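You operate a simulated robot arm through the tools that you are given. There is no shell and no other tool. Be economical: measure what you need, move in short steps, check, and stop when the job is done.

The job below is to be done with a simulated two-armed robot. You get a single attempt, and the scene is never put back.

## Task
Pre-warm the white and blue hubs for one cycle on the warm plate.
Fine: white on the pad by the nest block, blue on the middle pad, while the plate is off, plate switch on, press the cycle button once, switch off. Set down upright: what you pick out. Where these are worked on the way, their far stop is far enough and under half their travel is too little: plate switch.

Only the result counts: the job must be done as asked and must still hold three seconds after the hand-in. Knocking over, shifting, dropping, spilling or breaking anything else fails it.

## Robot
Two 7-joint arms with fingered hands on one trunk, on a base that drives. Base frame: it is fixed to the floor where the robot stands at the start and does not move with it; the origin is under the middle of the robot, x ahead of it, y to its left, z up. Readings come in mm, rad, newtons and seconds.
The left shoulder is at the start at [34, 173, 1358], the right one opposite. With the tool pointing down near the work surface each hand reaches from about 100 to 620 mm from the robot's upright axis, wherever it stands, measured 20 degrees to its own side. Places, roughly: cycle button [500, -800, 800]; h2 plate [600, -600, 800]; plate display [800, -700, 900]; plate switch [500, -900, 800]. Payload 3.5 kg a hand.
The TCP of each hand is the grasp point between the finger pads, 30 mm short of the fingertips. In the tool frame z runs along the fingers and y along their closing line. The gripper opens to 104 mm. The gripper's body begins 35 mm behind the TCP. The gripper is a hand of 3 fingers: y runs from the thumb to the fingers, the wrist lies at [-15, -104, -178] in the tool frame.
Orientation is that of the tool frame in the base frame, as [roll, pitch, yaw] about the fixed x, y, z axes, in that order (R = Rz(yaw) Ry(pitch) Rx(roll)). With the fingers straight down and the wrist toward the robot, the tool's x, y and z point along [0, 1, 0], [1, 0, 0] and [0, 0, -1] of the base frame.

## Interface
- The arms move only by the tool send_rows. It takes "left_motion", "right_motion" or both (then of equal length, played together; a hand with none holds still); each is text: rows parted by semicolons, each of 6 numbers parted by spaces: the shift along the tool's x, y, z in mm, then the turn, a rotation vector about the tool's x, y, z in rad. In form: tx ty tz wx wy wz; .... A call has 1 to 12 rows; each row shifts and turns the commanded pose from where the row before left it, along the tool's axes as they then stand. Each row takes 0.2 s and may step no farther than 50 mm and 0.15 rad from the row before; otherwise, the whole call is refused. Where a pose cannot be reached the arm comes as near as it can. A force on the tool above 90 N (or 10 N above the force at the start of the call, whichever is more), or a blocked arm, ends the call early, and 0.2 s more pass. In this call time passes only in rows, and 0.2 s behind the last. It gives the time, the measured TCP pose, the force on the tool (base axes), the opening and the grip force at its end, in the units of the frame above (readings bear some noise), with the torque about the TCP (base axes, N m) and any sound that the robot's microphone picked up.
- Cameras (640 x 400 px; columns grow to the right, rows downward): "scene" is now at [76.6, -45, 1513.6]; the picture's right is [-0.61, -0.79, 0.00], its down [-0.65, 0.51, -0.56] and it looks along [0.44, -0.34, -0.83] (base axes); focal length 296 px, centre (320, 200). "left" rides on the left gripper at [-64, -94, -117] in its tool frame; the picture's right is [-0.72, -0.33, 0.61], its down [0.64, -0.65, 0.40] and it looks along [0.27, 0.68, 0.68] (tool axes); focal length 238 px, centre (320, 200). "right" rides on the right gripper at [64, -94, -117] in its tool frame; the picture's right is [-0.72, 0.33, -0.61], its down [-0.64, -0.65, 0.40] and it looks along [-0.27, 0.68, 0.68] (tool axes); focal length 238 px, centre (320, 200). There is no depth. A picture from a camera that has moved, and an enlarged one, comes with that camera's place and axes in the base frame and with its lens. The place of the scene camera against the robot may be out by one fixed shift of up to 18 mm in any direction.
- grab_frame(camera): a new picture of that camera. It takes no simulated time.
- slide_trunk(by): slides the trunk up (or, below 0, down) by that many mm; the arms and the scene camera ride with it, the base frame stays. It gives what a move gives, with no picture.
- base_move(legs): drives the robot by 1 to 6 legs, each [ahead, left, turn to the left] in mm, mm and rad, along the robot's own axes; the way and the turn of a leg run together, so that a leg with both is an arc; at most 1500 mm and 3.142 rad a leg. The arms and the cameras ride along, it lands a little off, and it stops where it bumps. It gives what a move gives.
- finger_targets(index, middle, thumb_bend, thumb_turn, hand): sets how far each is bent, from 0 (flat) to 1 (curled in); at 0.3 the hand is open as for a grip, at 0.7 the pads meet at the TCP. One left out holds its place. A second passes; each finger stops where it meets its share of the squeeze, and holds until it gets a number again. It is the only way to open and close the hand. It gives what a move gives, with no picture; readings hold the bend of each and the force on the fingers (four entries, about 0 where the hand has none), thumb and palm. thumb_turn goes from beside the hand (0) to across from the fingers (1), as for a grip.
- pan_tilt(pan, tilt): turns the head with the scene camera to pan (to the left, within 1.501 rad either way) and tilt (down, from -0.506 to 1.204), counted from straight ahead of the robot. It gives what a move gives.
- close_up(camera, box): a new picture of the part [left, top, right, bottom] of that camera's present view, enlarged. It takes no simulated time.
- job_done(): hands the job in; it is judged then, once.

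Go step by step. Nothing tells you exact positions but the pictures and the camera data: compare them with the known pose of the tool, close in by small moves and look again before you grip or let go. The budget is 120 turns and 88 pictures, counting those below and the enlarged ones. Unless the task says otherwise, let go and move clear before handing in, and close with one line.

The tools are called after "Call:" by a JSON object that holds its "name" and its "arguments". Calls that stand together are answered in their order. send_rows: Moves the arms, as the interface text tells. Its arguments: {"type":"object","properties":{"left_motion":{"type":"string"},"right_motion":{"type":"string"}},"required":[]} The other tools are called the same way: slide_trunk (by) slides the trunk up or down; finger_targets (index, middle, thumb_bend, thumb_turn, hand) moves the fingers one by one; base_move (legs) drives the base; pan_tilt (pan, tilt) turns the head that bears the scene camera; grab_frame (camera) takes a picture; close_up (camera, box) takes an enlarged picture of a part of a camera's view; job_done () hands the job in.

At the start:

```text
t: 0.0
left_position: [279.7, 81.6, 959.6]
left_tool_rot: [-2.973, -0.474, 1.542]
left_wrist_force: [0.0, 0.4, -0.3]
left_ft_torque: [0.01, 0.0, 0.0]
left_grip_width: 103.6
left_grasp_force: 0.1
left_shape: jaw
left_bend: [0.3, 0.3, 0.3, 0.98]
left_finger forces: [0.0, 0.0, 0.0, 0.0, 0.0, 0.0]
right_position: [256.0, -388.5, 1051.2]
right_tool_rot: [-3.14, 0.001, 1.573]
right_wrist_force: [-0.3, 0.1, 0.0]
right_ft_torque: [-0.02, 0.0, 0.02]
right_grip_width: 103.4
right_grasp_force: 0.1
right_shape: jaw
right_bend: [0.3, 0.3, 0.3, 0.98]
right_finger forces: [0.0, 0.1, 0.0, 0.0, 0.0, 0.0]
trunk travel left (down, up): [-452.0, 302.0]
robot x, y, heading: [1.4, 0.2, 0.0]
head pan, tilt: [-0.661, 0.979]
```

scene: 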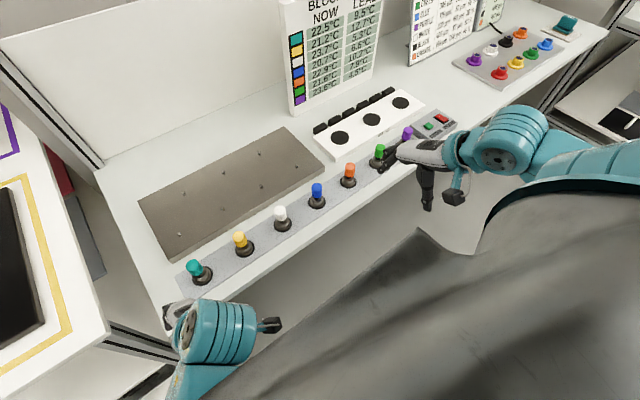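
right: 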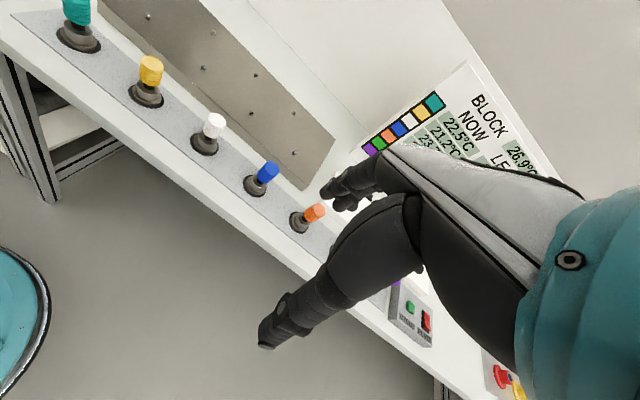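
left: 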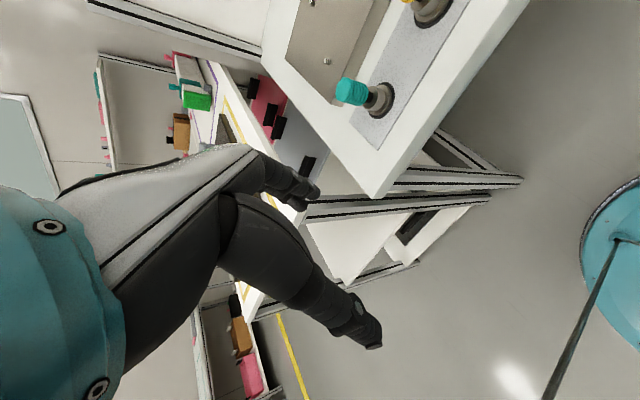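

I see a bench with a row of coloured posts, a white plate with three dark pads, a small switch box, and a tray of coloured pieces farther right. I'll enlarge the relevant parts before moving.

Call:
{"name": "close_up", "arguments": {"camera": "scene", "box": [300, 60, 480, 172]}}

Call:
{"name": "close_up", "arguments": {"camera": "scene", "box": [400, 0, 620, 138]}}

Call:
{"name": "pan_tilt", "arguments": {"pan": -1.1, "tilt": 0.75}}

Call:
{"name": "grab_frame", "arguments": {"camera": "scene"}}

```text
3.56 times, centred on (390, 116) of scene
camera zoom: at [76.6, -45.0, 1513.6], right [-0.61, -0.79, 0.0], down [-0.65, 0.51, -0.56], along [0.44, -0.34, -0.83], focal length 1053 px, centre (71, 499)
```

zoom: 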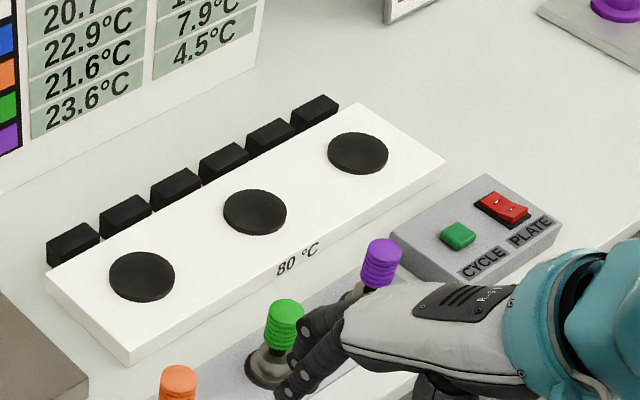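

```text
2.90 times, centred on (510, 69) of scene
camera zoom: at [76.6, -45.0, 1513.6], right [-0.61, -0.79, 0.0], down [-0.65, 0.51, -0.56], along [0.44, -0.34, -0.83], focal length 859 px, centre (-231, 580)
```

zoom: 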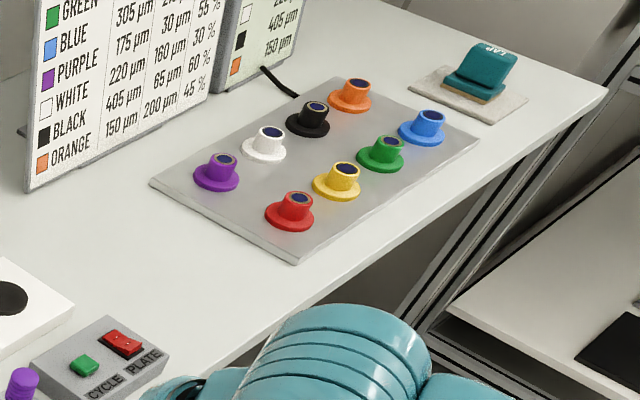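

```text
t: 0.9
left_position: [281.1, 81.5, 957.9]
left_tool_rot: [-2.973, -0.475, 1.544]
left_wrist_force: [-0.7, -0.3, -0.1]
left_ft_torque: [0.03, -0.01, 0.01]
left_grip_width: 103.9
left_grasp_force: 0.0
left_shape: jaw
left_bend: [0.3, 0.3, 0.3, 0.98]
left_finger forces: [0.1, 0.1, 0.0, 0.1, 0.1, 0.1]
right_position: [254.6, -388.0, 1051.3]
right_tool_rot: [3.14, 0.0, 1.572]
right_wrist_force: [-0.2, -0.8, 0.2]
right_ft_torque: [0.02, 0.0, -0.01]
right_grip_width: 103.3
right_grasp_force: 0.0
right_shape: jaw
right_bend: [0.3, 0.3, 0.3, 0.98]
right_finger forces: [0.0, 0.1, 0.1, 0.0, 0.0, 0.0]
trunk travel left (down, up): [-452.0, 302.0]
robot x, y, heading: [-0.5, 0.6, -0.003]
head pan, tilt: [-1.1, 0.75]
```

```text
82 pictures are left
camera scene: at [58.3, -75.2, 1531.2], right [-0.89, -0.45, 0.0], down [-0.31, 0.61, -0.73], along [0.33, -0.65, -0.68], focal length 296 px, centre (320, 200)
```

scene: 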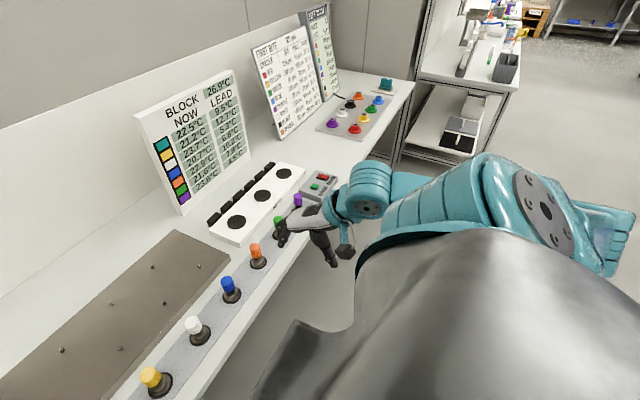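

Two candidate sets exist: the posts in front and the flanged pieces on the right tray. I'll read the boards and look at details.

Call:
{"name": "close_up", "arguments": {"camera": "scene", "box": [240, 0, 420, 140]}}

Call:
{"name": "close_up", "arguments": {"camera": "scene", "box": [120, 200, 320, 400]}}

Call:
{"name": "close_up", "arguments": {"camera": "scene", "box": [130, 60, 350, 250]}}

```text
2.86 times, centred on (330, 70) of scene
camera zoom: at [58.3, -75.2, 1531.2], right [-0.89, -0.45, 0.0], down [-0.31, 0.61, -0.73], along [0.33, -0.65, -0.68], focal length 846 px, centre (291, 571)
```

zoom: 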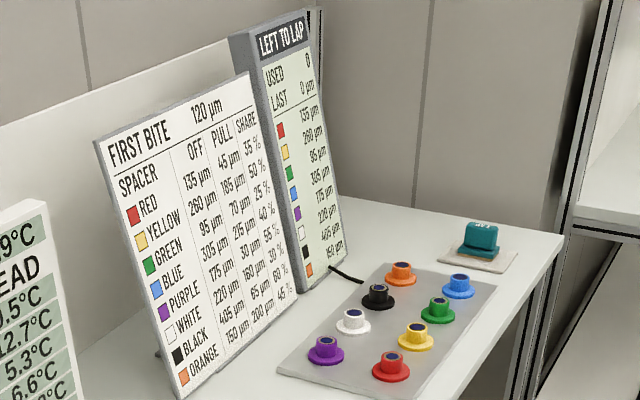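

```text
2.00 times, centred on (220, 300) of scene
camera zoom: at [58.3, -75.2, 1531.2], right [-0.89, -0.45, 0.0], down [-0.31, 0.61, -0.73], along [0.33, -0.65, -0.68], focal length 592 px, centre (520, 0)
```

zoom: 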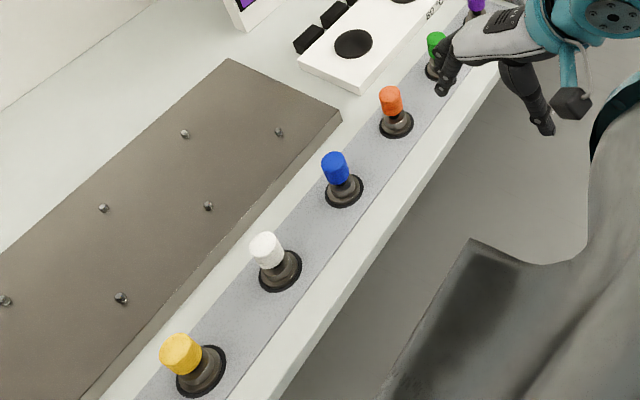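

```text
2.11 times, centred on (240, 155) of scene
camera zoom: at [58.3, -75.2, 1531.2], right [-0.89, -0.45, 0.0], down [-0.31, 0.61, -0.73], along [0.33, -0.65, -0.68], focal length 624 px, centre (488, 295)
```

zoom: 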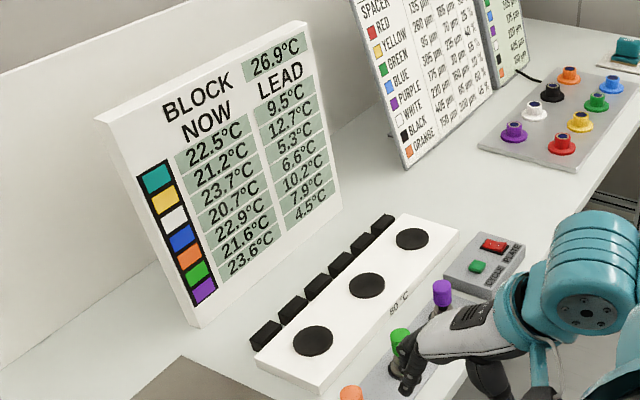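

The tray pieces are listed as "spacer" on their board, so I take the hubs to be the knobbed posts in front of the brown pinned nest block. White is at about (450,-215) and blue at about (452,-335). The pads are near x 590, y -534/-677/-818, so the pad by the nest block is the left one. I'll bring the right hand above the white hub and look.

Call:
{"name": "send_rows", "arguments": {"right_motion": "24 28 0 0 0 0;24 28 0 0 0 0;24 28 0 0 0 0;24 28 0 0 0 0;24 28 0 0 0 0;24 28 0 0 0 0;24 28 0 0 0 0"}}

Call:
{"name": "grab_frame", "arguments": {"camera": "right"}}

Call:
{"name": "pan_tilt", "arguments": {"pan": -0.6, "tilt": 0.9}}

Call:
{"name": "grab_frame", "arguments": {"camera": "scene"}}

```text
t: 2.5
left_position: [280.1, 81.8, 958.4]
left_tool_rot: [-2.972, -0.473, 1.544]
left_wrist_force: [0.1, 0.5, -0.2]
left_ft_torque: [0.0, 0.0, -0.03]
left_grip_width: 103.5
left_grasp_force: 0.0
left_shape: jaw
left_bend: [0.3, 0.3, 0.3, 0.98]
left_finger forces: [0.0, 0.0, 0.0, 0.0, 0.0, 0.0]
right_position: [452.3, -219.9, 1050.6]
right_tool_rot: [-3.141, 0.002, 1.572]
right_wrist_force: [-0.5, -0.4, -0.3]
right_ft_torque: [0.01, 0.02, -0.06]
right_grip_width: 103.7
right_grasp_force: 0.0
right_shape: jaw
right_bend: [0.3, 0.3, 0.3, 0.98]
right_finger forces: [0.1, 0.0, 0.1, 0.0, 0.0, 0.0]
trunk travel left (down, up): [-452.0, 302.0]
robot x, y, heading: [-3.1, -0.6, -0.001]
head pan, tilt: [-1.1, 0.75]
```

```text
78 pictures are left
camera right: at [357.8, -157.4, 1166.9], right [0.33, -0.72, 0.61], down [-0.65, -0.64, -0.4], along [0.68, -0.27, -0.68], focal length 238 px, centre (320, 200)
```

right: 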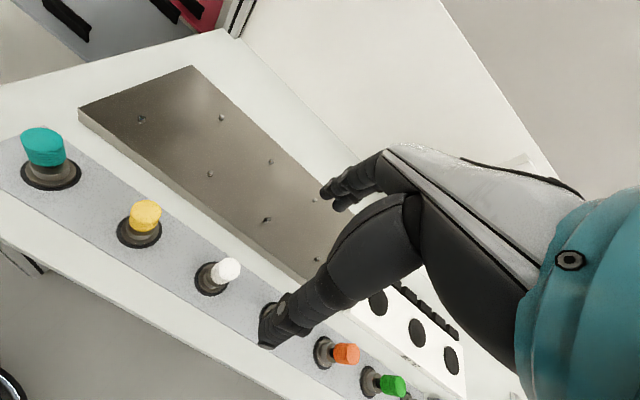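

```text
t: 3.4
left_position: [281.5, 81.1, 959.9]
left_tool_rot: [-2.973, -0.473, 1.546]
left_wrist_force: [0.7, 1.5, 1.2]
left_ft_torque: [0.01, -0.01, -0.01]
left_grip_width: 103.6
left_grasp_force: 0.0
left_shape: jaw
left_bend: [0.3, 0.3, 0.3, 0.98]
left_finger forces: [0.1, 0.0, 0.1, 0.1, 0.0, 0.1]
right_position: [451.6, -221.5, 1049.2]
right_tool_rot: [3.141, 0.0, 1.574]
right_wrist_force: [0.4, 0.9, -0.5]
right_ft_torque: [0.01, 0.0, -0.02]
right_grip_width: 103.5
right_grasp_force: 0.1
right_shape: jaw
right_bend: [0.3, 0.3, 0.3, 0.98]
right_finger forces: [0.0, 0.0, 0.1, 0.0, 0.1, 0.1]
trunk travel left (down, up): [-452.0, 302.0]
robot x, y, heading: [-1.3, 2.1, -0.003]
head pan, tilt: [-0.6, 0.901]
```

```text
77 pictures are left
camera scene: at [82.9, -44.1, 1519.3], right [-0.57, -0.82, 0.0], down [-0.65, 0.44, -0.62], along [0.51, -0.35, -0.78], focal length 296 px, centre (320, 200)
```

scene: 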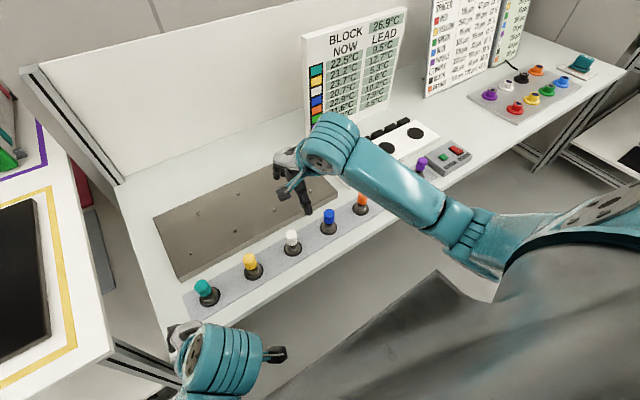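

Triangulating the white hub from two wrist views and the scene view puts it near (478,-217), with bench level about 752 and knob top about 818. I'll shift nearer and lower to check before gripping.

Call:
{"name": "send_rows", "arguments": {"right_motion": "4 26 40 0 0 0;0 0 40 0 0 0;0 0 30 0 0 0"}}

Call:
{"name": "close_up", "arguments": {"camera": "right", "box": [160, 150, 480, 350]}}

Call:
{"name": "close_up", "arguments": {"camera": "scene", "box": [220, 130, 380, 280]}}

```text
t: 4.2
left_position: [281.4, 80.6, 958.4]
left_tool_rot: [-2.972, -0.475, 1.547]
left_wrist_force: [-0.3, 0.6, -0.4]
left_ft_torque: [0.0, 0.01, 0.02]
left_grip_width: 103.7
left_grasp_force: 0.1
left_shape: jaw
left_bend: [0.3, 0.3, 0.3, 0.98]
left_finger forces: [0.1, 0.0, 0.0, 0.0, 0.0, 0.0]
right_position: [477.4, -216.1, 936.5]
right_tool_rot: [-3.141, 0.001, 1.573]
right_wrist_force: [-0.4, 0.7, 0.1]
right_ft_torque: [-0.04, 0.03, 0.0]
right_grip_width: 103.4
right_grasp_force: 0.1
right_shape: jaw
right_bend: [0.3, 0.3, 0.3, 0.98]
right_finger forces: [0.0, 0.0, 0.0, 0.0, 0.0, 0.1]
trunk travel left (down, up): [-452.0, 302.0]
robot x, y, heading: [2.0, -1.4, -0.0]
head pan, tilt: [-0.6, 0.901]
```

```text
2.00 times, centred on (320, 250) of right
camera zoom: at [382.3, -153.4, 1054.2], right [0.33, -0.72, 0.61], down [-0.65, -0.64, -0.4], along [0.68, -0.27, -0.68], focal length 477 px, centre (320, 100)
```

zoom: 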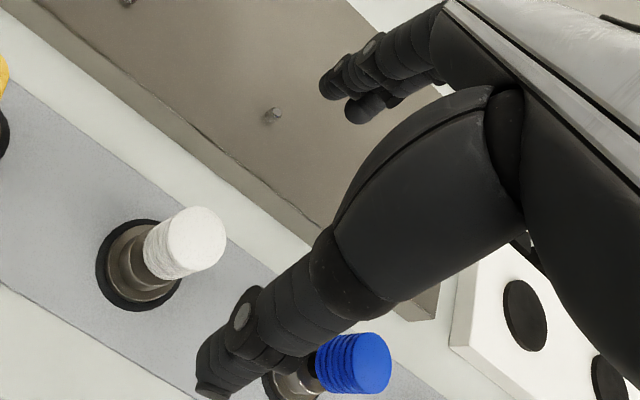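

```text
2.67 times, centred on (300, 205) of scene
camera zoom: at [83.2, -43.9, 1519.3], right [-0.56, -0.83, 0.0], down [-0.65, 0.44, -0.62], along [0.51, -0.35, -0.78], focal length 790 px, centre (373, 187)
```

zoom: 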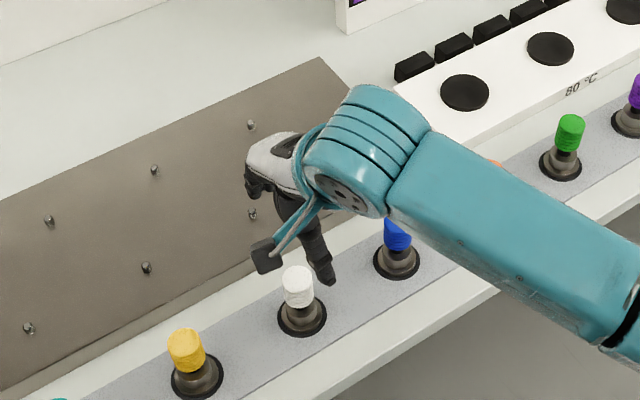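

Hub details: a base about 50 mm wide at (477,-217), with a knob about 32 mm across spanning z 796–836. I'll narrow the hand a little, lower the fingertips to just above the knob, and check.

Call:
{"name": "finger_targets", "arguments": {"hand": "right", "index": 0.4, "middle": 0.4, "thumb_bend": 0.4}}

Call:
{"name": "send_rows", "arguments": {"right_motion": "0 0 30 0 0 0;0 0 26 0 0 0"}}

Call:
{"name": "close_up", "arguments": {"camera": "right", "box": [160, 150, 480, 350]}}

Call:
{"name": "close_up", "arguments": {"camera": "scene", "box": [240, 170, 360, 260]}}

```text
t: 5.2
left_position: [279.3, 81.2, 958.1]
left_tool_rot: [-2.973, -0.473, 1.547]
left_wrist_force: [0.6, 0.6, -0.2]
left_ft_torque: [-0.02, 0.01, -0.01]
left_grip_width: 103.7
left_grasp_force: 0.1
left_shape: jaw
left_bend: [0.3, 0.3, 0.3, 0.98]
left_finger forces: [0.0, 0.0, 0.0, 0.0, 0.0, 0.0]
right_position: [476.3, -216.7, 937.9]
right_tool_rot: [-3.141, 0.0, 1.574]
right_wrist_force: [-0.4, 0.1, 0.1]
right_ft_torque: [0.02, 0.01, 0.03]
right_grip_width: 78.7
right_grasp_force: 0.0
right_shape: fingers
right_bend: [0.4, 0.4, 0.4, 0.98]
right_finger forces: [0.0, 0.0, 0.0, 0.0, 0.0, 0.0]
trunk travel left (down, up): [-452.0, 302.0]
robot x, y, heading: [-0.7, -1.9, 0.001]
head pan, tilt: [-0.6, 0.901]
```

```text
t: 5.8
left_position: [280.6, 81.9, 958.8]
left_tool_rot: [-2.974, -0.473, 1.547]
left_wrist_force: [0.2, -0.2, 0.0]
left_ft_torque: [0.03, -0.03, -0.01]
left_grip_width: 103.6
left_grasp_force: 0.1
left_shape: jaw
left_bend: [0.3, 0.3, 0.3, 0.98]
left_finger forces: [0.1, 0.0, 0.0, 0.0, 0.1, 0.0]
right_position: [477.9, -215.5, 882.3]
right_tool_rot: [3.141, 0.002, 1.572]
right_wrist_force: [-1.0, 0.8, -1.0]
right_ft_torque: [0.03, 0.01, 0.0]
right_grip_width: 78.7
right_grasp_force: 0.1
right_shape: fingers
right_bend: [0.4, 0.4, 0.4, 0.98]
right_finger forces: [0.0, 0.0, 0.0, 0.0, 0.1, 0.0]
trunk travel left (down, up): [-452.0, 302.0]
robot x, y, heading: [-0.5, -2.8, 0.001]
head pan, tilt: [-0.6, 0.901]
```

```text
2.00 times, centred on (320, 250) of right
camera zoom: at [383.2, -154.1, 999.5], right [0.33, -0.72, 0.61], down [-0.65, -0.64, -0.4], along [0.68, -0.27, -0.68], focal length 477 px, centre (320, 100)
```

zoom: 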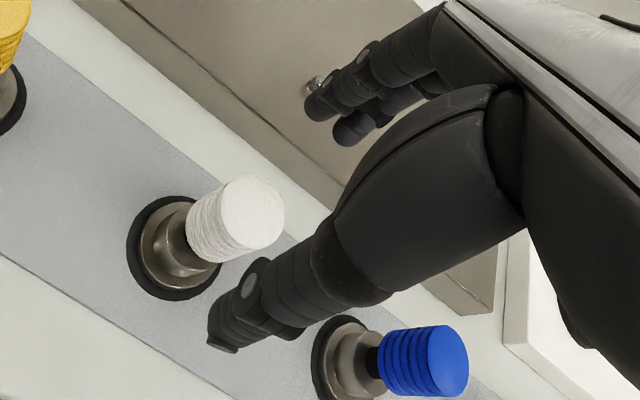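

```text
4.44 times, centred on (300, 215) of scene
camera zoom: at [83.0, -44.0, 1519.3], right [-0.56, -0.83, 0.0], down [-0.65, 0.44, -0.62], along [0.51, -0.35, -0.78], focal length 1317 px, centre (409, 133)
```

zoom: 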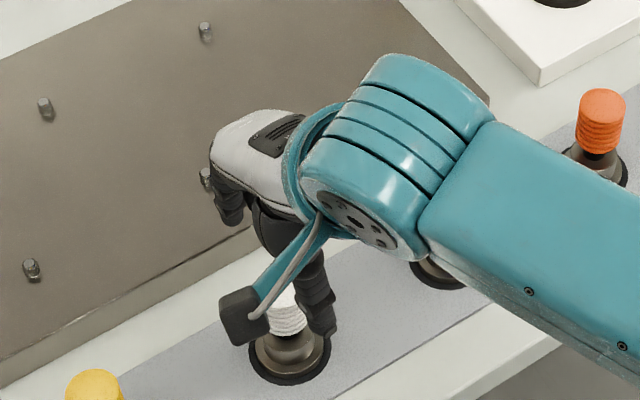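

The knob axis agrees with the TCP to within a few mm. I'll lower 68 mm and close.

Call:
{"name": "send_rows", "arguments": {"right_motion": "0 0 20 0 0 0;0 0 20 0 0 0;0 0 16 0 0 0;0 0 12 0 0 0"}}

Call:
{"name": "close_up", "arguments": {"camera": "right", "box": [160, 150, 480, 350]}}

```text
t: 6.8
left_position: [280.5, 81.1, 959.0]
left_tool_rot: [-2.972, -0.473, 1.545]
left_wrist_force: [-0.2, 0.1, 1.2]
left_ft_torque: [-0.02, 0.0, -0.03]
left_grip_width: 103.7
left_grasp_force: 0.1
left_shape: jaw
left_bend: [0.3, 0.3, 0.3, 0.98]
left_finger forces: [0.0, 0.0, 0.0, 0.0, 0.0, 0.0]
right_position: [476.7, -216.3, 817.6]
right_tool_rot: [-3.142, 0.001, 1.573]
right_wrist_force: [0.1, -0.5, 0.6]
right_ft_torque: [-0.04, 0.03, 0.02]
right_grip_width: 78.8
right_grasp_force: 0.1
right_shape: fingers
right_bend: [0.4, 0.4, 0.4, 0.98]
right_finger forces: [0.0, 0.1, 0.0, 0.1, 0.0, 0.0]
trunk travel left (down, up): [-452.0, 302.0]
robot x, y, heading: [-2.5, 1.6, 0.0]
head pan, tilt: [-0.6, 0.901]
```

```text
2.00 times, centred on (320, 250) of right
camera zoom: at [383.1, -154.1, 933.9], right [0.33, -0.72, 0.61], down [-0.65, -0.64, -0.4], along [0.68, -0.27, -0.68], focal length 477 px, centre (320, 100)
```

zoom: 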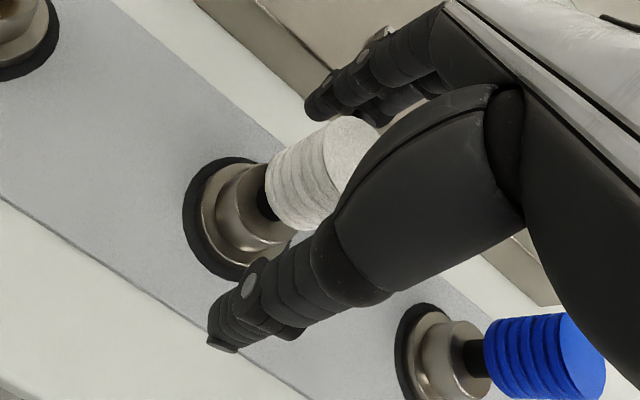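

The knob sits between thumb and fingers. I'll close the hand.

Call:
{"name": "finger_targets", "arguments": {"hand": "right", "index": 0.7, "middle": 0.7, "thumb_bend": 0.7}}

Call:
{"name": "close_up", "arguments": {"camera": "right", "box": [160, 150, 480, 350]}}

```text
t: 7.8
left_position: [281.2, 82.0, 959.1]
left_tool_rot: [-2.972, -0.473, 1.547]
left_wrist_force: [0.6, 0.4, -0.2]
left_ft_torque: [0.02, 0.0, 0.0]
left_grip_width: 103.5
left_grasp_force: 0.1
left_shape: jaw
left_bend: [0.3, 0.3, 0.3, 0.98]
left_finger forces: [0.0, 0.0, 0.0, 0.0, 0.0, 0.0]
right_position: [477.3, -216.7, 817.0]
right_tool_rot: [3.139, -0.001, 1.573]
right_wrist_force: [0.9, -0.6, -0.3]
right_ft_torque: [0.01, -0.02, 0.0]
right_grip_width: 23.8
right_grasp_force: 9.5
right_shape: fingers
right_bend: [0.63, 0.65, 0.61, 0.96]
right_finger forces: [6.0, 4.0, 0.0, 0.0, 10.2, 0.1]
trunk travel left (down, up): [-452.0, 302.0]
robot x, y, heading: [0.2, 1.8, -0.002]
head pan, tilt: [-0.6, 0.901]
```

```text
2.00 times, centred on (320, 250) of right
camera zoom: at [383.0, -154.1, 934.0], right [0.33, -0.72, 0.61], down [-0.65, -0.64, -0.4], along [0.68, -0.27, -0.68], focal length 477 px, centre (320, 100)
```

zoom: 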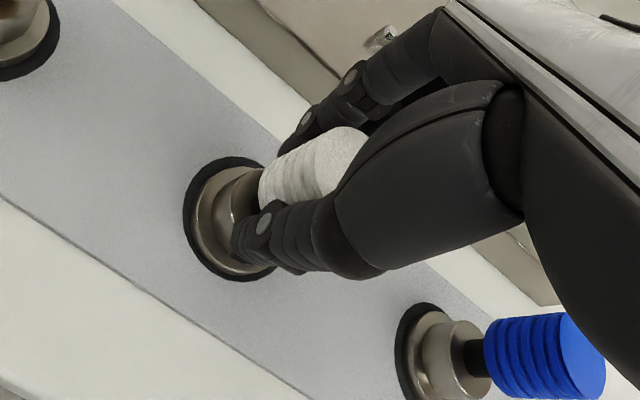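

It is gripped at about 24 mm. I'll lift slowly and check what comes up.

Call:
{"name": "send_rows", "arguments": {"right_motion": "0 0 -10 0 0 0;0 0 -15 0 0 0;0 0 -25 0 0 0"}}

Call:
{"name": "close_up", "arguments": {"camera": "right", "box": [160, 150, 480, 350]}}

Call:
{"name": "close_up", "arguments": {"camera": "scene", "box": [240, 170, 360, 260]}}

```text
t: 8.6
left_position: [280.7, 81.7, 958.7]
left_tool_rot: [-2.975, -0.473, 1.546]
left_wrist_force: [0.3, 0.0, 0.9]
left_ft_torque: [0.01, -0.01, -0.02]
left_grip_width: 103.7
left_grasp_force: 0.1
left_shape: jaw
left_bend: [0.3, 0.3, 0.3, 0.98]
left_finger forces: [0.1, 0.0, 0.0, 0.0, 0.0, 0.0]
right_position: [477.2, -218.9, 866.8]
right_tool_rot: [-3.138, 0.0, 1.572]
right_wrist_force: [0.0, -1.1, -2.2]
right_ft_torque: [-0.05, -0.05, 0.0]
right_grip_width: 23.8
right_grasp_force: 10.6
right_shape: fingers
right_bend: [0.63, 0.66, 0.61, 0.96]
right_finger forces: [6.0, 3.9, 0.1, 0.1, 10.3, 0.1]
trunk travel left (down, up): [-452.0, 302.0]
robot x, y, heading: [4.3, 2.6, -0.001]
head pan, tilt: [-0.6, 0.901]
```

```text
2.00 times, centred on (320, 250) of right
camera zoom: at [382.5, -154.8, 984.3], right [0.33, -0.72, 0.61], down [-0.65, -0.64, -0.4], along [0.68, -0.27, -0.68], focal length 477 px, centre (320, 100)
```

zoom: 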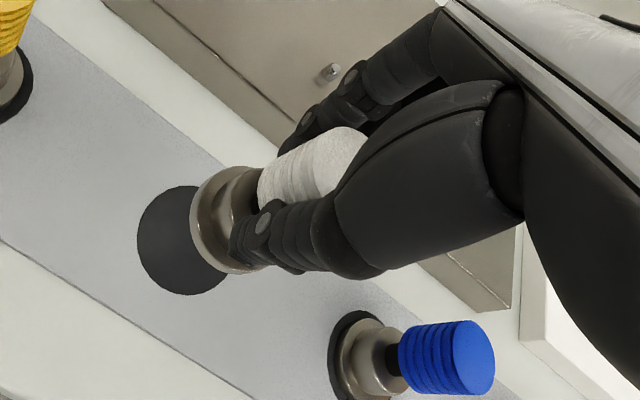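

```text
4.44 times, centred on (300, 215) of scene
camera zoom: at [82.9, -44.1, 1519.3], right [-0.56, -0.83, 0.0], down [-0.65, 0.44, -0.62], along [0.51, -0.35, -0.78], focal length 1317 px, centre (409, 133)
```

zoom: 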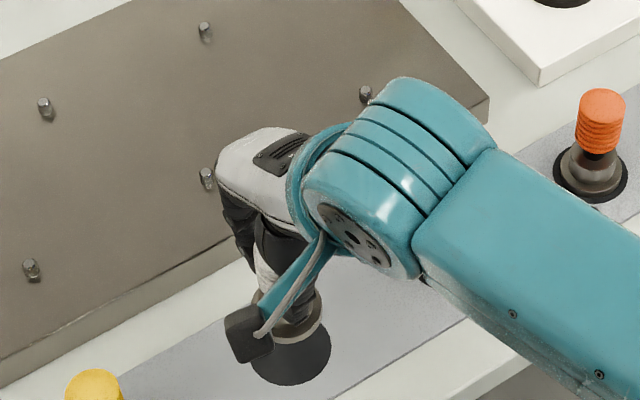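

The white hub is up and the dark disc stays on the mat. I'll raise it well clear of everything, then drive right along the bench.

Call:
{"name": "send_rows", "arguments": {"right_motion": "0 0 -40 0 0 0;0 0 -40 0 0 0;0 0 -30 0 0 0"}}

Call:
{"name": "base_move", "arguments": {"legs": [[0, -345, 0]]}}

Call:
{"name": "pan_tilt", "arguments": {"pan": -0.45, "tilt": 0.85}}

Call:
{"name": "grab_frame", "arguments": {"camera": "scene"}}

Call:
{"name": "grab_frame", "arguments": {"camera": "right"}}

```text
t: 9.4
left_position: [282.8, 81.6, 957.7]
left_tool_rot: [-2.973, -0.474, 1.547]
left_wrist_force: [-0.6, 0.0, -0.4]
left_ft_torque: [-0.01, 0.01, -0.01]
left_grip_width: 103.5
left_grasp_force: 0.1
left_shape: jaw
left_bend: [0.3, 0.3, 0.3, 0.98]
left_finger forces: [0.0, 0.0, 0.0, 0.1, 0.0, 0.0]
right_position: [479.1, -216.5, 977.9]
right_tool_rot: [-3.14, 0.001, 1.573]
right_wrist_force: [-0.5, -0.5, -2.3]
right_ft_torque: [0.02, -0.01, -0.02]
right_grip_width: 23.8
right_grasp_force: 9.9
right_shape: fingers
right_bend: [0.63, 0.66, 0.61, 0.96]
right_finger forces: [6.1, 3.9, 0.0, 0.0, 10.2, 0.0]
trunk travel left (down, up): [-452.0, 302.0]
robot x, y, heading: [-1.4, 2.2, -0.004]
head pan, tilt: [-0.6, 0.901]
```

```text
t: 11.6
left_position: [281.5, -253.6, 958.6]
left_tool_rot: [-2.974, -0.474, 1.547]
left_wrist_force: [0.3, -0.4, -0.4]
left_ft_torque: [0.03, 0.0, 0.02]
left_grip_width: 103.8
left_grasp_force: 0.0
left_shape: jaw
left_bend: [0.3, 0.3, 0.3, 0.98]
left_finger forces: [0.0, 0.0, 0.0, 0.0, 0.0, 0.0]
right_position: [479.0, -551.0, 977.1]
right_tool_rot: [-3.14, 0.0, 1.574]
right_wrist_force: [0.9, -0.5, -2.3]
right_ft_torque: [0.01, -0.05, 0.03]
right_grip_width: 23.6
right_grasp_force: 10.6
right_shape: fingers
right_bend: [0.63, 0.66, 0.61, 0.96]
right_finger forces: [6.2, 3.8, 0.0, 0.0, 10.2, 0.0]
trunk travel left (down, up): [-452.0, 302.0]
robot x, y, heading: [3.2, -337.0, -0.001]
head pan, tilt: [-0.6, 0.901]
```

```text
t: 12.3
left_position: [281.1, -253.0, 958.2]
left_tool_rot: [-2.973, -0.475, 1.548]
left_wrist_force: [0.0, -0.1, 0.2]
left_ft_torque: [-0.01, -0.02, 0.02]
left_grip_width: 103.7
left_grasp_force: 0.0
left_shape: jaw
left_bend: [0.3, 0.3, 0.3, 0.98]
left_finger forces: [0.0, 0.0, 0.0, 0.1, 0.0, 0.0]
right_position: [478.8, -550.3, 978.6]
right_tool_rot: [3.141, 0.001, 1.573]
right_wrist_force: [0.3, 0.1, -1.7]
right_ft_torque: [-0.02, -0.01, 0.0]
right_grip_width: 23.6
right_grasp_force: 10.0
right_shape: fingers
right_bend: [0.63, 0.66, 0.61, 0.96]
right_finger forces: [6.2, 3.8, 0.0, 0.1, 10.2, 0.0]
trunk travel left (down, up): [-452.0, 302.0]
robot x, y, heading: [-0.9, -334.6, 0.005]
head pan, tilt: [-0.45, 0.85]
```

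```text
68 pictures are left
camera scene: at [91.5, -370.4, 1523.2], right [-0.43, -0.9, 0.0], down [-0.68, 0.33, -0.66], along [0.59, -0.29, -0.75], focal length 296 px, centre (320, 200)
```

scene: 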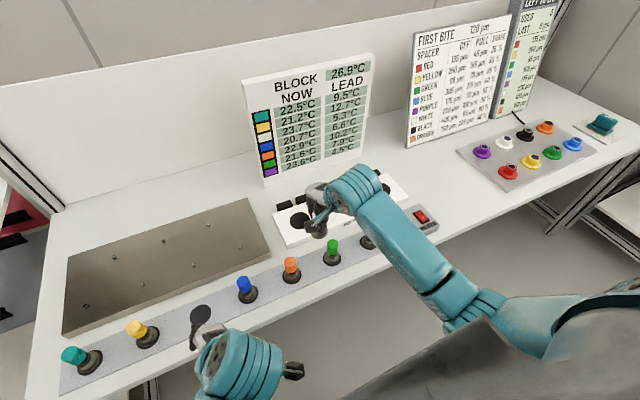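

```text
67 pictures are left
camera right: at [384.5, -487.8, 1094.6], right [0.33, -0.72, 0.61], down [-0.65, -0.64, -0.4], along [0.68, -0.27, -0.68], focal length 238 px, centre (320, 200)
```

right: 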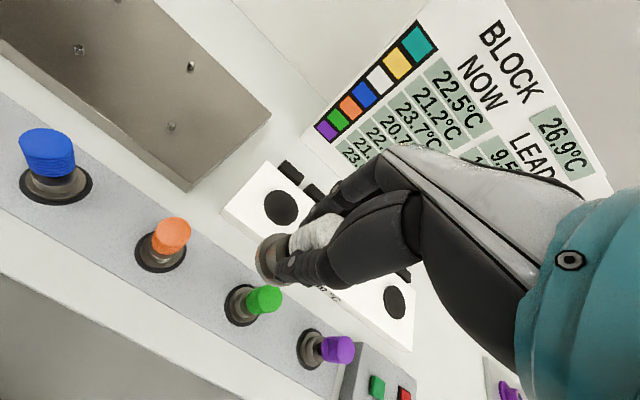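

The left pad measures about (628,-558) from the wrist camera. I'll edge the base forward so the arm reaches comfortably.

Call:
{"name": "base_move", "arguments": {"legs": [[100, 0, 0]]}}

Call:
{"name": "grab_frame", "arguments": {"camera": "right"}}

```text
t: 13.5
left_position: [382.7, -252.4, 958.7]
left_tool_rot: [-2.97, -0.473, 1.543]
left_wrist_force: [0.8, 0.5, 0.1]
left_ft_torque: [0.0, 0.0, 0.05]
left_grip_width: 103.8
left_grasp_force: 0.0
left_shape: jaw
left_bend: [0.3, 0.3, 0.3, 0.98]
left_finger forces: [0.1, 0.0, 0.0, 0.0, 0.0, 0.0]
right_position: [578.3, -552.0, 976.3]
right_tool_rot: [-3.139, 0.0, 1.57]
right_wrist_force: [0.1, -0.6, -3.2]
right_ft_torque: [0.02, 0.0, -0.03]
right_grip_width: 23.6
right_grasp_force: 10.1
right_shape: fingers
right_bend: [0.63, 0.66, 0.61, 0.96]
right_finger forces: [6.1, 3.7, 0.0, 0.1, 10.2, 0.1]
trunk travel left (down, up): [-452.0, 302.0]
robot x, y, heading: [100.9, -335.9, -0.0]
head pan, tilt: [-0.45, 0.85]
```

```text
66 pictures are left
camera right: at [484.2, -488.8, 1094.2], right [0.33, -0.72, 0.61], down [-0.65, -0.64, -0.4], along [0.68, -0.27, -0.68], focal length 238 px, centre (320, 200)
```

right: 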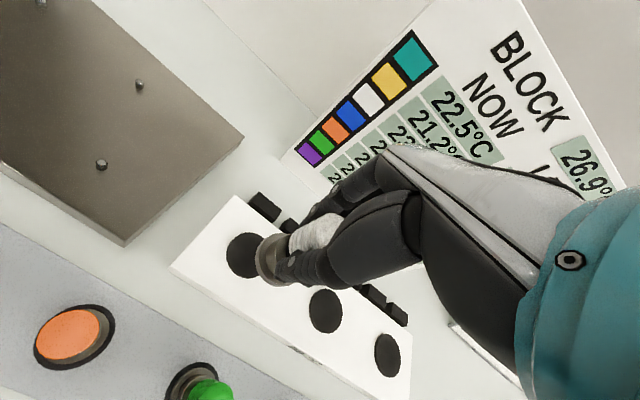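

The hand is near the pad. I'll move over it at about (622,-551), lower partway, and look again.

Call:
{"name": "send_rows", "arguments": {"right_motion": "0 22 10 0 0 0;0 22 30 0 0 0;0 0 30 0 0 0"}}

Call:
{"name": "close_up", "arguments": {"camera": "right", "box": [160, 150, 480, 350]}}

Call:
{"name": "close_up", "arguments": {"camera": "scene", "box": [200, 130, 440, 280]}}

```text
t: 14.3
left_position: [381.2, -253.3, 958.0]
left_tool_rot: [-2.972, -0.473, 1.545]
left_wrist_force: [0.6, -0.1, -0.6]
left_ft_torque: [0.01, -0.01, 0.0]
left_grip_width: 103.6
left_grasp_force: 0.1
left_shape: jaw
left_bend: [0.3, 0.3, 0.3, 0.98]
left_finger forces: [0.1, 0.0, 0.0, 0.0, 0.0, 0.0]
right_position: [622.2, -550.0, 906.8]
right_tool_rot: [3.141, 0.001, 1.571]
right_wrist_force: [-0.6, 0.8, -0.9]
right_ft_torque: [-0.02, 0.0, 0.01]
right_grip_width: 23.4
right_grasp_force: 10.0
right_shape: fingers
right_bend: [0.63, 0.66, 0.61, 0.96]
right_finger forces: [6.1, 3.7, 0.0, 0.0, 10.1, 0.0]
trunk travel left (down, up): [-452.0, 302.0]
robot x, y, heading: [99.0, -335.8, -0.003]
head pan, tilt: [-0.45, 0.85]
```

```text
2.00 times, centred on (320, 250) of right
camera zoom: at [527.7, -485.9, 1023.3], right [0.33, -0.72, 0.61], down [-0.65, -0.64, -0.4], along [0.68, -0.27, -0.68], focal length 477 px, centre (320, 100)
```

zoom: 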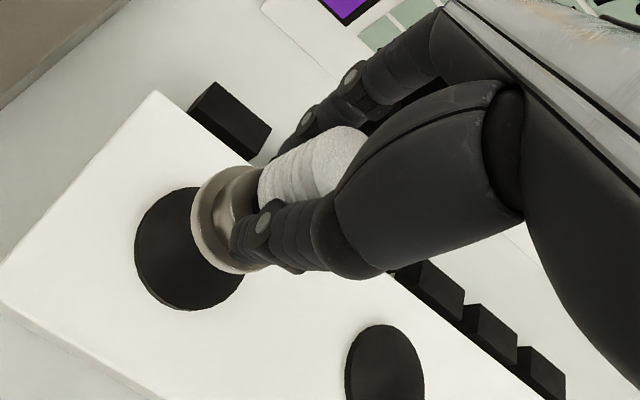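

```text
2.67 times, centred on (320, 205) of scene
camera zoom: at [190.5, -370.8, 1523.2], right [-0.44, -0.9, 0.0], down [-0.68, 0.33, -0.66], along [0.59, -0.29, -0.75], focal length 790 px, centre (320, 187)
```

zoom: 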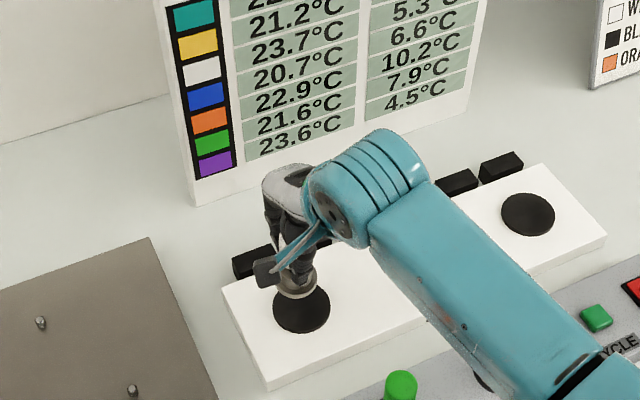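

The hub looks nearly centred over the left pad. I'll lower another 30 mm and recheck.

Call:
{"name": "send_rows", "arguments": {"right_motion": "-1 1 15 0 0 0;0 0 15 0 0 0"}}

Call:
{"name": "close_up", "arguments": {"camera": "right", "box": [160, 150, 480, 350]}}

Call:
{"name": "close_up", "arguments": {"camera": "scene", "box": [270, 190, 370, 260]}}

```text
t: 14.9
left_position: [380.6, -253.9, 959.0]
left_tool_rot: [-2.974, -0.474, 1.547]
left_wrist_force: [0.7, 0.0, 0.4]
left_ft_torque: [0.04, 0.0, -0.01]
left_grip_width: 103.9
left_grasp_force: 0.1
left_shape: jaw
left_bend: [0.3, 0.3, 0.3, 0.98]
left_finger forces: [0.1, 0.1, 0.0, 0.1, 0.1, 0.0]
right_position: [623.6, -551.6, 876.5]
right_tool_rot: [-3.141, 0.002, 1.571]
right_wrist_force: [-0.9, -0.5, -2.5]
right_ft_torque: [0.01, 0.0, 0.0]
right_grip_width: 23.6
right_grasp_force: 10.2
right_shape: fingers
right_bend: [0.63, 0.66, 0.61, 0.96]
right_finger forces: [6.1, 3.7, 0.0, 0.1, 10.1, 0.0]
trunk travel left (down, up): [-452.0, 302.0]
robot x, y, heading: [98.3, -336.9, 0.002]
head pan, tilt: [-0.45, 0.85]
```

```text
2.00 times, centred on (320, 250) of right
camera zoom: at [529.8, -488.2, 992.9], right [0.33, -0.72, 0.61], down [-0.65, -0.64, -0.4], along [0.68, -0.27, -0.68], focal length 477 px, centre (320, 100)
```

zoom: 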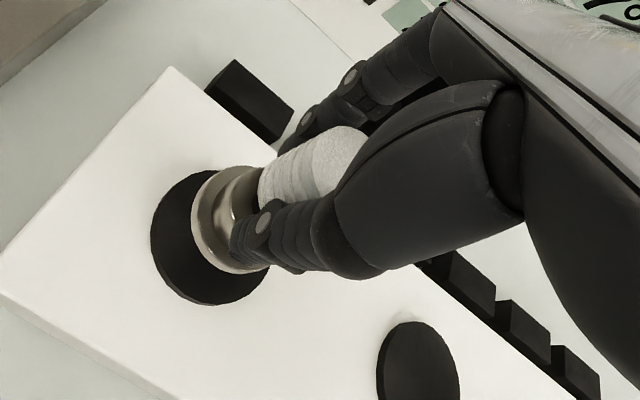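

```text
5.71 times, centred on (320, 225) of scene
camera zoom: at [190.9, -370.8, 1523.2], right [-0.44, -0.9, 0.0], down [-0.68, 0.33, -0.66], along [0.59, -0.29, -0.75], focal length 1693 px, centre (320, 57)
```

zoom: 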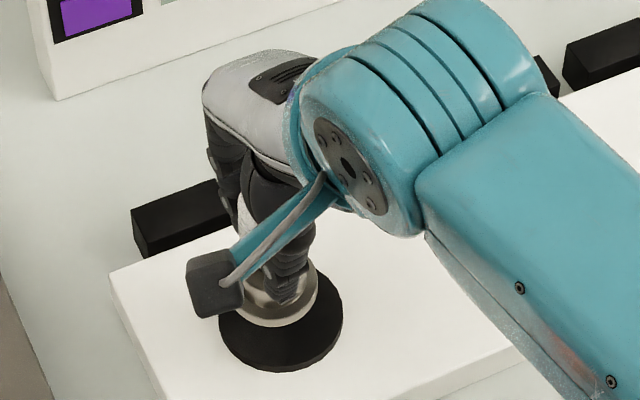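

It is well aligned. I'll lower toward contact, watching the force.

Call:
{"name": "send_rows", "arguments": {"right_motion": "0 0 10 0 0 0;0 0 8 0 0 0;0 0 4 0 0 0"}}

Call:
{"name": "close_up", "arguments": {"camera": "right", "box": [200, 170, 360, 270]}}

```text
t: 15.7
left_position: [381.4, -253.7, 958.1]
left_tool_rot: [-2.973, -0.474, 1.545]
left_wrist_force: [0.7, 0.4, 0.9]
left_ft_torque: [-0.02, 0.03, 0.02]
left_grip_width: 103.8
left_grasp_force: 0.0
left_shape: jaw
left_bend: [0.3, 0.3, 0.3, 0.98]
left_finger forces: [0.0, 0.0, 0.0, 0.0, 0.0, 0.1]
right_position: [622.4, -553.5, 854.6]
right_tool_rot: [3.141, -0.001, 1.57]
right_wrist_force: [-0.8, 0.5, -2.4]
right_ft_torque: [0.0, 0.01, -0.01]
right_grip_width: 23.7
right_grasp_force: 10.4
right_shape: fingers
right_bend: [0.63, 0.66, 0.61, 0.96]
right_finger forces: [6.2, 3.6, 0.0, 0.0, 10.0, 0.1]
trunk travel left (down, up): [-452.0, 302.0]
robot x, y, heading: [102.6, -334.7, -0.003]
head pan, tilt: [-0.45, 0.85]
```

```text
4.00 times, centred on (280, 220) of right
camera zoom: at [528.1, -489.1, 971.8], right [0.33, -0.72, 0.61], down [-0.65, -0.64, -0.4], along [0.68, -0.27, -0.68], focal length 953 px, centre (480, 120)
```

zoom: 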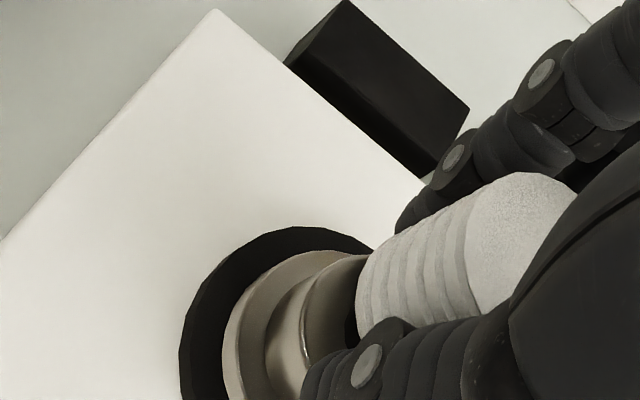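

Not yet touching, with a gap of roughly 6–10 mm. I'll step down gently until the force changes.

Call:
{"name": "send_rows", "arguments": {"right_motion": "0 0 2.5 0 0 0;0 0 2.5 0 0 0"}}

Call:
{"name": "close_up", "arguments": {"camera": "right", "box": [200, 170, 360, 270]}}

```text
t: 16.3
left_position: [381.2, -253.4, 958.0]
left_tool_rot: [-2.972, -0.475, 1.546]
left_wrist_force: [-0.1, 0.4, 0.9]
left_ft_torque: [0.01, 0.01, 0.01]
left_grip_width: 103.7
left_grasp_force: 0.0
left_shape: jaw
left_bend: [0.3, 0.3, 0.3, 0.98]
left_finger forces: [0.1, 0.0, 0.0, 0.0, 0.0, 0.0]
right_position: [623.0, -552.5, 849.1]
right_tool_rot: [-3.139, 0.0, 1.569]
right_wrist_force: [1.2, 0.7, -2.1]
right_ft_torque: [0.01, -0.01, 0.02]
right_grip_width: 23.6
right_grasp_force: 9.6
right_shape: fingers
right_bend: [0.63, 0.66, 0.61, 0.96]
right_finger forces: [6.1, 3.7, 0.0, 0.1, 9.9, 0.1]
trunk travel left (down, up): [-452.0, 302.0]
robot x, y, heading: [97.1, -336.3, -0.0]
head pan, tilt: [-0.45, 0.85]
```

```text
4.00 times, centred on (280, 220) of right
camera zoom: at [528.3, -489.0, 966.6], right [0.33, -0.72, 0.61], down [-0.65, -0.64, -0.4], along [0.68, -0.27, -0.68], focal length 953 px, centre (480, 120)
```

zoom: 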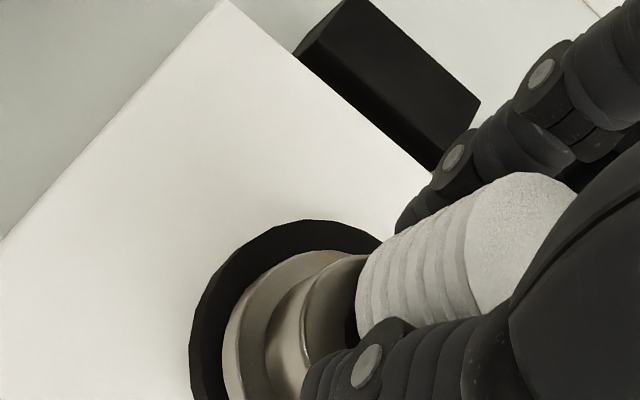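

Call:
{"name": "send_rows", "arguments": {"right_motion": "0 0 2 0 0 0;0 0 1 0 0 0"}}

Call:
{"name": "send_rows", "arguments": {"right_motion": "0 0 1.5 0 0 0"}}

Call:
{"name": "close_up", "arguments": {"camera": "right", "box": [200, 170, 360, 270]}}

```text
t: 16.9
left_position: [381.4, -253.1, 958.3]
left_tool_rot: [-2.973, -0.474, 1.546]
left_wrist_force: [0.4, -0.5, -0.9]
left_ft_torque: [0.0, -0.02, -0.02]
left_grip_width: 103.7
left_grasp_force: 0.0
left_shape: jaw
left_bend: [0.3, 0.3, 0.3, 0.98]
left_finger forces: [0.0, 0.1, 0.1, 0.0, 0.0, 0.1]
right_position: [622.0, -552.8, 846.8]
right_tool_rot: [3.139, 0.001, 1.57]
right_wrist_force: [0.3, -1.4, -2.2]
right_ft_torque: [0.01, 0.01, 0.0]
right_grip_width: 23.5
right_grasp_force: 10.0
right_shape: fingers
right_bend: [0.63, 0.66, 0.61, 0.96]
right_finger forces: [6.0, 3.5, 0.1, 0.0, 10.0, 0.0]
trunk travel left (down, up): [-452.0, 302.0]
robot x, y, heading: [98.1, -334.0, 0.002]
head pan, tilt: [-0.45, 0.85]
```

```text
t: 17.3
left_position: [380.7, -253.6, 958.7]
left_tool_rot: [-2.973, -0.474, 1.546]
left_wrist_force: [0.3, 0.6, -0.1]
left_ft_torque: [-0.02, 0.02, 0.01]
left_grip_width: 103.7
left_grasp_force: 0.1
left_shape: jaw
left_bend: [0.3, 0.3, 0.3, 0.98]
left_finger forces: [0.1, 0.0, 0.0, 0.0, 0.0, 0.0]
right_position: [621.8, -553.7, 845.6]
right_tool_rot: [3.141, -0.001, 1.572]
right_wrist_force: [-0.1, 0.1, -2.3]
right_ft_torque: [0.0, 0.01, 0.02]
right_grip_width: 23.5
right_grasp_force: 10.1
right_shape: fingers
right_bend: [0.63, 0.66, 0.61, 0.96]
right_finger forces: [6.1, 3.5, 0.1, 0.0, 10.1, 0.0]
trunk travel left (down, up): [-452.0, 302.0]
robot x, y, heading: [101.1, -334.6, -0.002]
head pan, tilt: [-0.45, 0.85]
```

```text
4.00 times, centred on (280, 220) of right
camera zoom: at [527.9, -489.2, 962.7], right [0.33, -0.72, 0.61], down [-0.65, -0.64, -0.4], along [0.68, -0.27, -0.68], focal length 953 px, centre (480, 120)
```

zoom: 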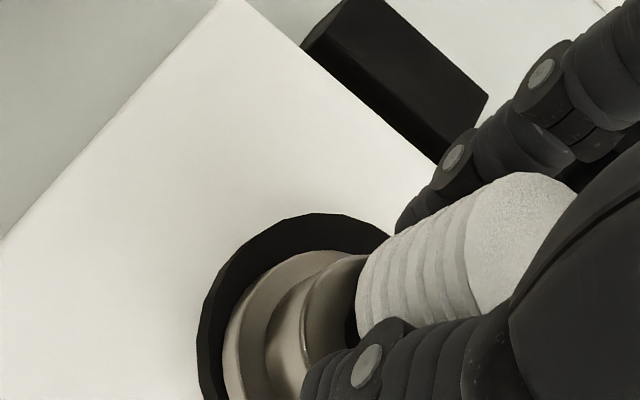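

The hub sits slightly low and left in the ring, so I'll nudge +x 2.5 mm and keep stepping down.

Call:
{"name": "send_rows", "arguments": {"right_motion": "0 2.5 1 0 0 0;0 0 1.5 0 0 0"}}

Call:
{"name": "send_rows", "arguments": {"right_motion": "0 0 1.5 0 0 0"}}

Call:
{"name": "send_rows", "arguments": {"right_motion": "0 0 1.5 0 0 0"}}

Call:
{"name": "close_up", "arguments": {"camera": "right", "box": [200, 170, 360, 270]}}

```text
t: 17.9
left_position: [382.0, -254.1, 958.4]
left_tool_rot: [-2.973, -0.472, 1.544]
left_wrist_force: [-0.9, -0.8, -0.1]
left_ft_torque: [0.01, 0.0, 0.03]
left_grip_width: 103.5
left_grasp_force: 0.1
left_shape: jaw
left_bend: [0.3, 0.3, 0.3, 0.98]
left_finger forces: [0.1, 0.0, 0.0, 0.0, 0.1, 0.1]
right_position: [625.3, -553.3, 843.5]
right_tool_rot: [-3.141, 0.0, 1.571]
right_wrist_force: [0.9, 0.9, -1.6]
right_ft_torque: [0.0, -0.02, 0.03]
right_grip_width: 23.5
right_grasp_force: 9.8
right_shape: fingers
right_bend: [0.63, 0.66, 0.61, 0.96]
right_finger forces: [6.1, 3.6, 0.0, 0.0, 10.0, 0.1]
trunk travel left (down, up): [-452.0, 302.0]
robot x, y, heading: [103.6, -336.1, -0.008]
head pan, tilt: [-0.45, 0.85]
```

```text
t: 18.3
left_position: [380.0, -252.8, 958.5]
left_tool_rot: [-2.971, -0.475, 1.543]
left_wrist_force: [-0.2, 0.8, 0.4]
left_ft_torque: [0.0, 0.03, 0.02]
left_grip_width: 103.6
left_grasp_force: 0.1
left_shape: jaw
left_bend: [0.3, 0.3, 0.3, 0.98]
left_finger forces: [0.0, 0.0, 0.0, 0.0, 0.1, 0.1]
right_position: [626.2, -553.0, 842.3]
right_tool_rot: [3.141, 0.0, 1.572]
right_wrist_force: [-0.8, 0.6, 0.3]
right_ft_torque: [0.01, 0.08, 0.02]
right_grip_width: 23.5
right_grasp_force: 9.7
right_shape: fingers
right_bend: [0.63, 0.66, 0.61, 0.96]
right_finger forces: [5.9, 4.0, 0.0, 0.0, 9.8, 0.1]
trunk travel left (down, up): [-452.0, 302.0]
robot x, y, heading: [100.4, -337.1, -0.003]
head pan, tilt: [-0.45, 0.85]
```

```text
t: 18.7
left_position: [380.8, -253.3, 957.7]
left_tool_rot: [-2.973, -0.475, 1.544]
left_wrist_force: [-0.9, 0.3, -0.5]
left_ft_torque: [-0.04, 0.0, -0.04]
left_grip_width: 103.8
left_grasp_force: 0.0
left_shape: jaw
left_bend: [0.3, 0.3, 0.3, 0.98]
left_finger forces: [0.0, 0.0, 0.1, 0.1, 0.0, 0.0]
right_position: [626.8, -552.7, 841.7]
right_tool_rot: [3.139, 0.002, 1.572]
right_wrist_force: [0.7, -2.1, 3.7]
right_ft_torque: [0.03, 0.13, 0.03]
right_grip_width: 22.9
right_grasp_force: 10.2
right_shape: fingers
right_bend: [0.63, 0.66, 0.62, 0.96]
right_finger forces: [6.4, 3.6, 0.0, 0.0, 9.2, 0.0]
trunk travel left (down, up): [-452.0, 302.0]
robot x, y, heading: [100.6, -334.2, -0.003]
head pan, tilt: [-0.45, 0.85]
```

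```text
4.00 times, centred on (280, 220) of right
camera zoom: at [531.5, -489.5, 958.2], right [0.32, -0.72, 0.61], down [-0.65, -0.64, -0.41], along [0.69, -0.27, -0.68], focal length 953 px, centre (480, 120)
```

zoom: 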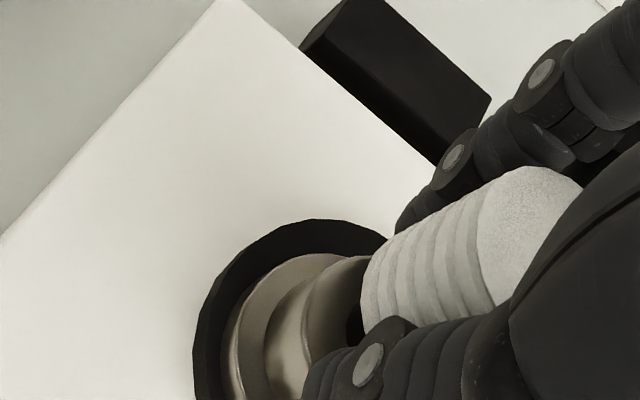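

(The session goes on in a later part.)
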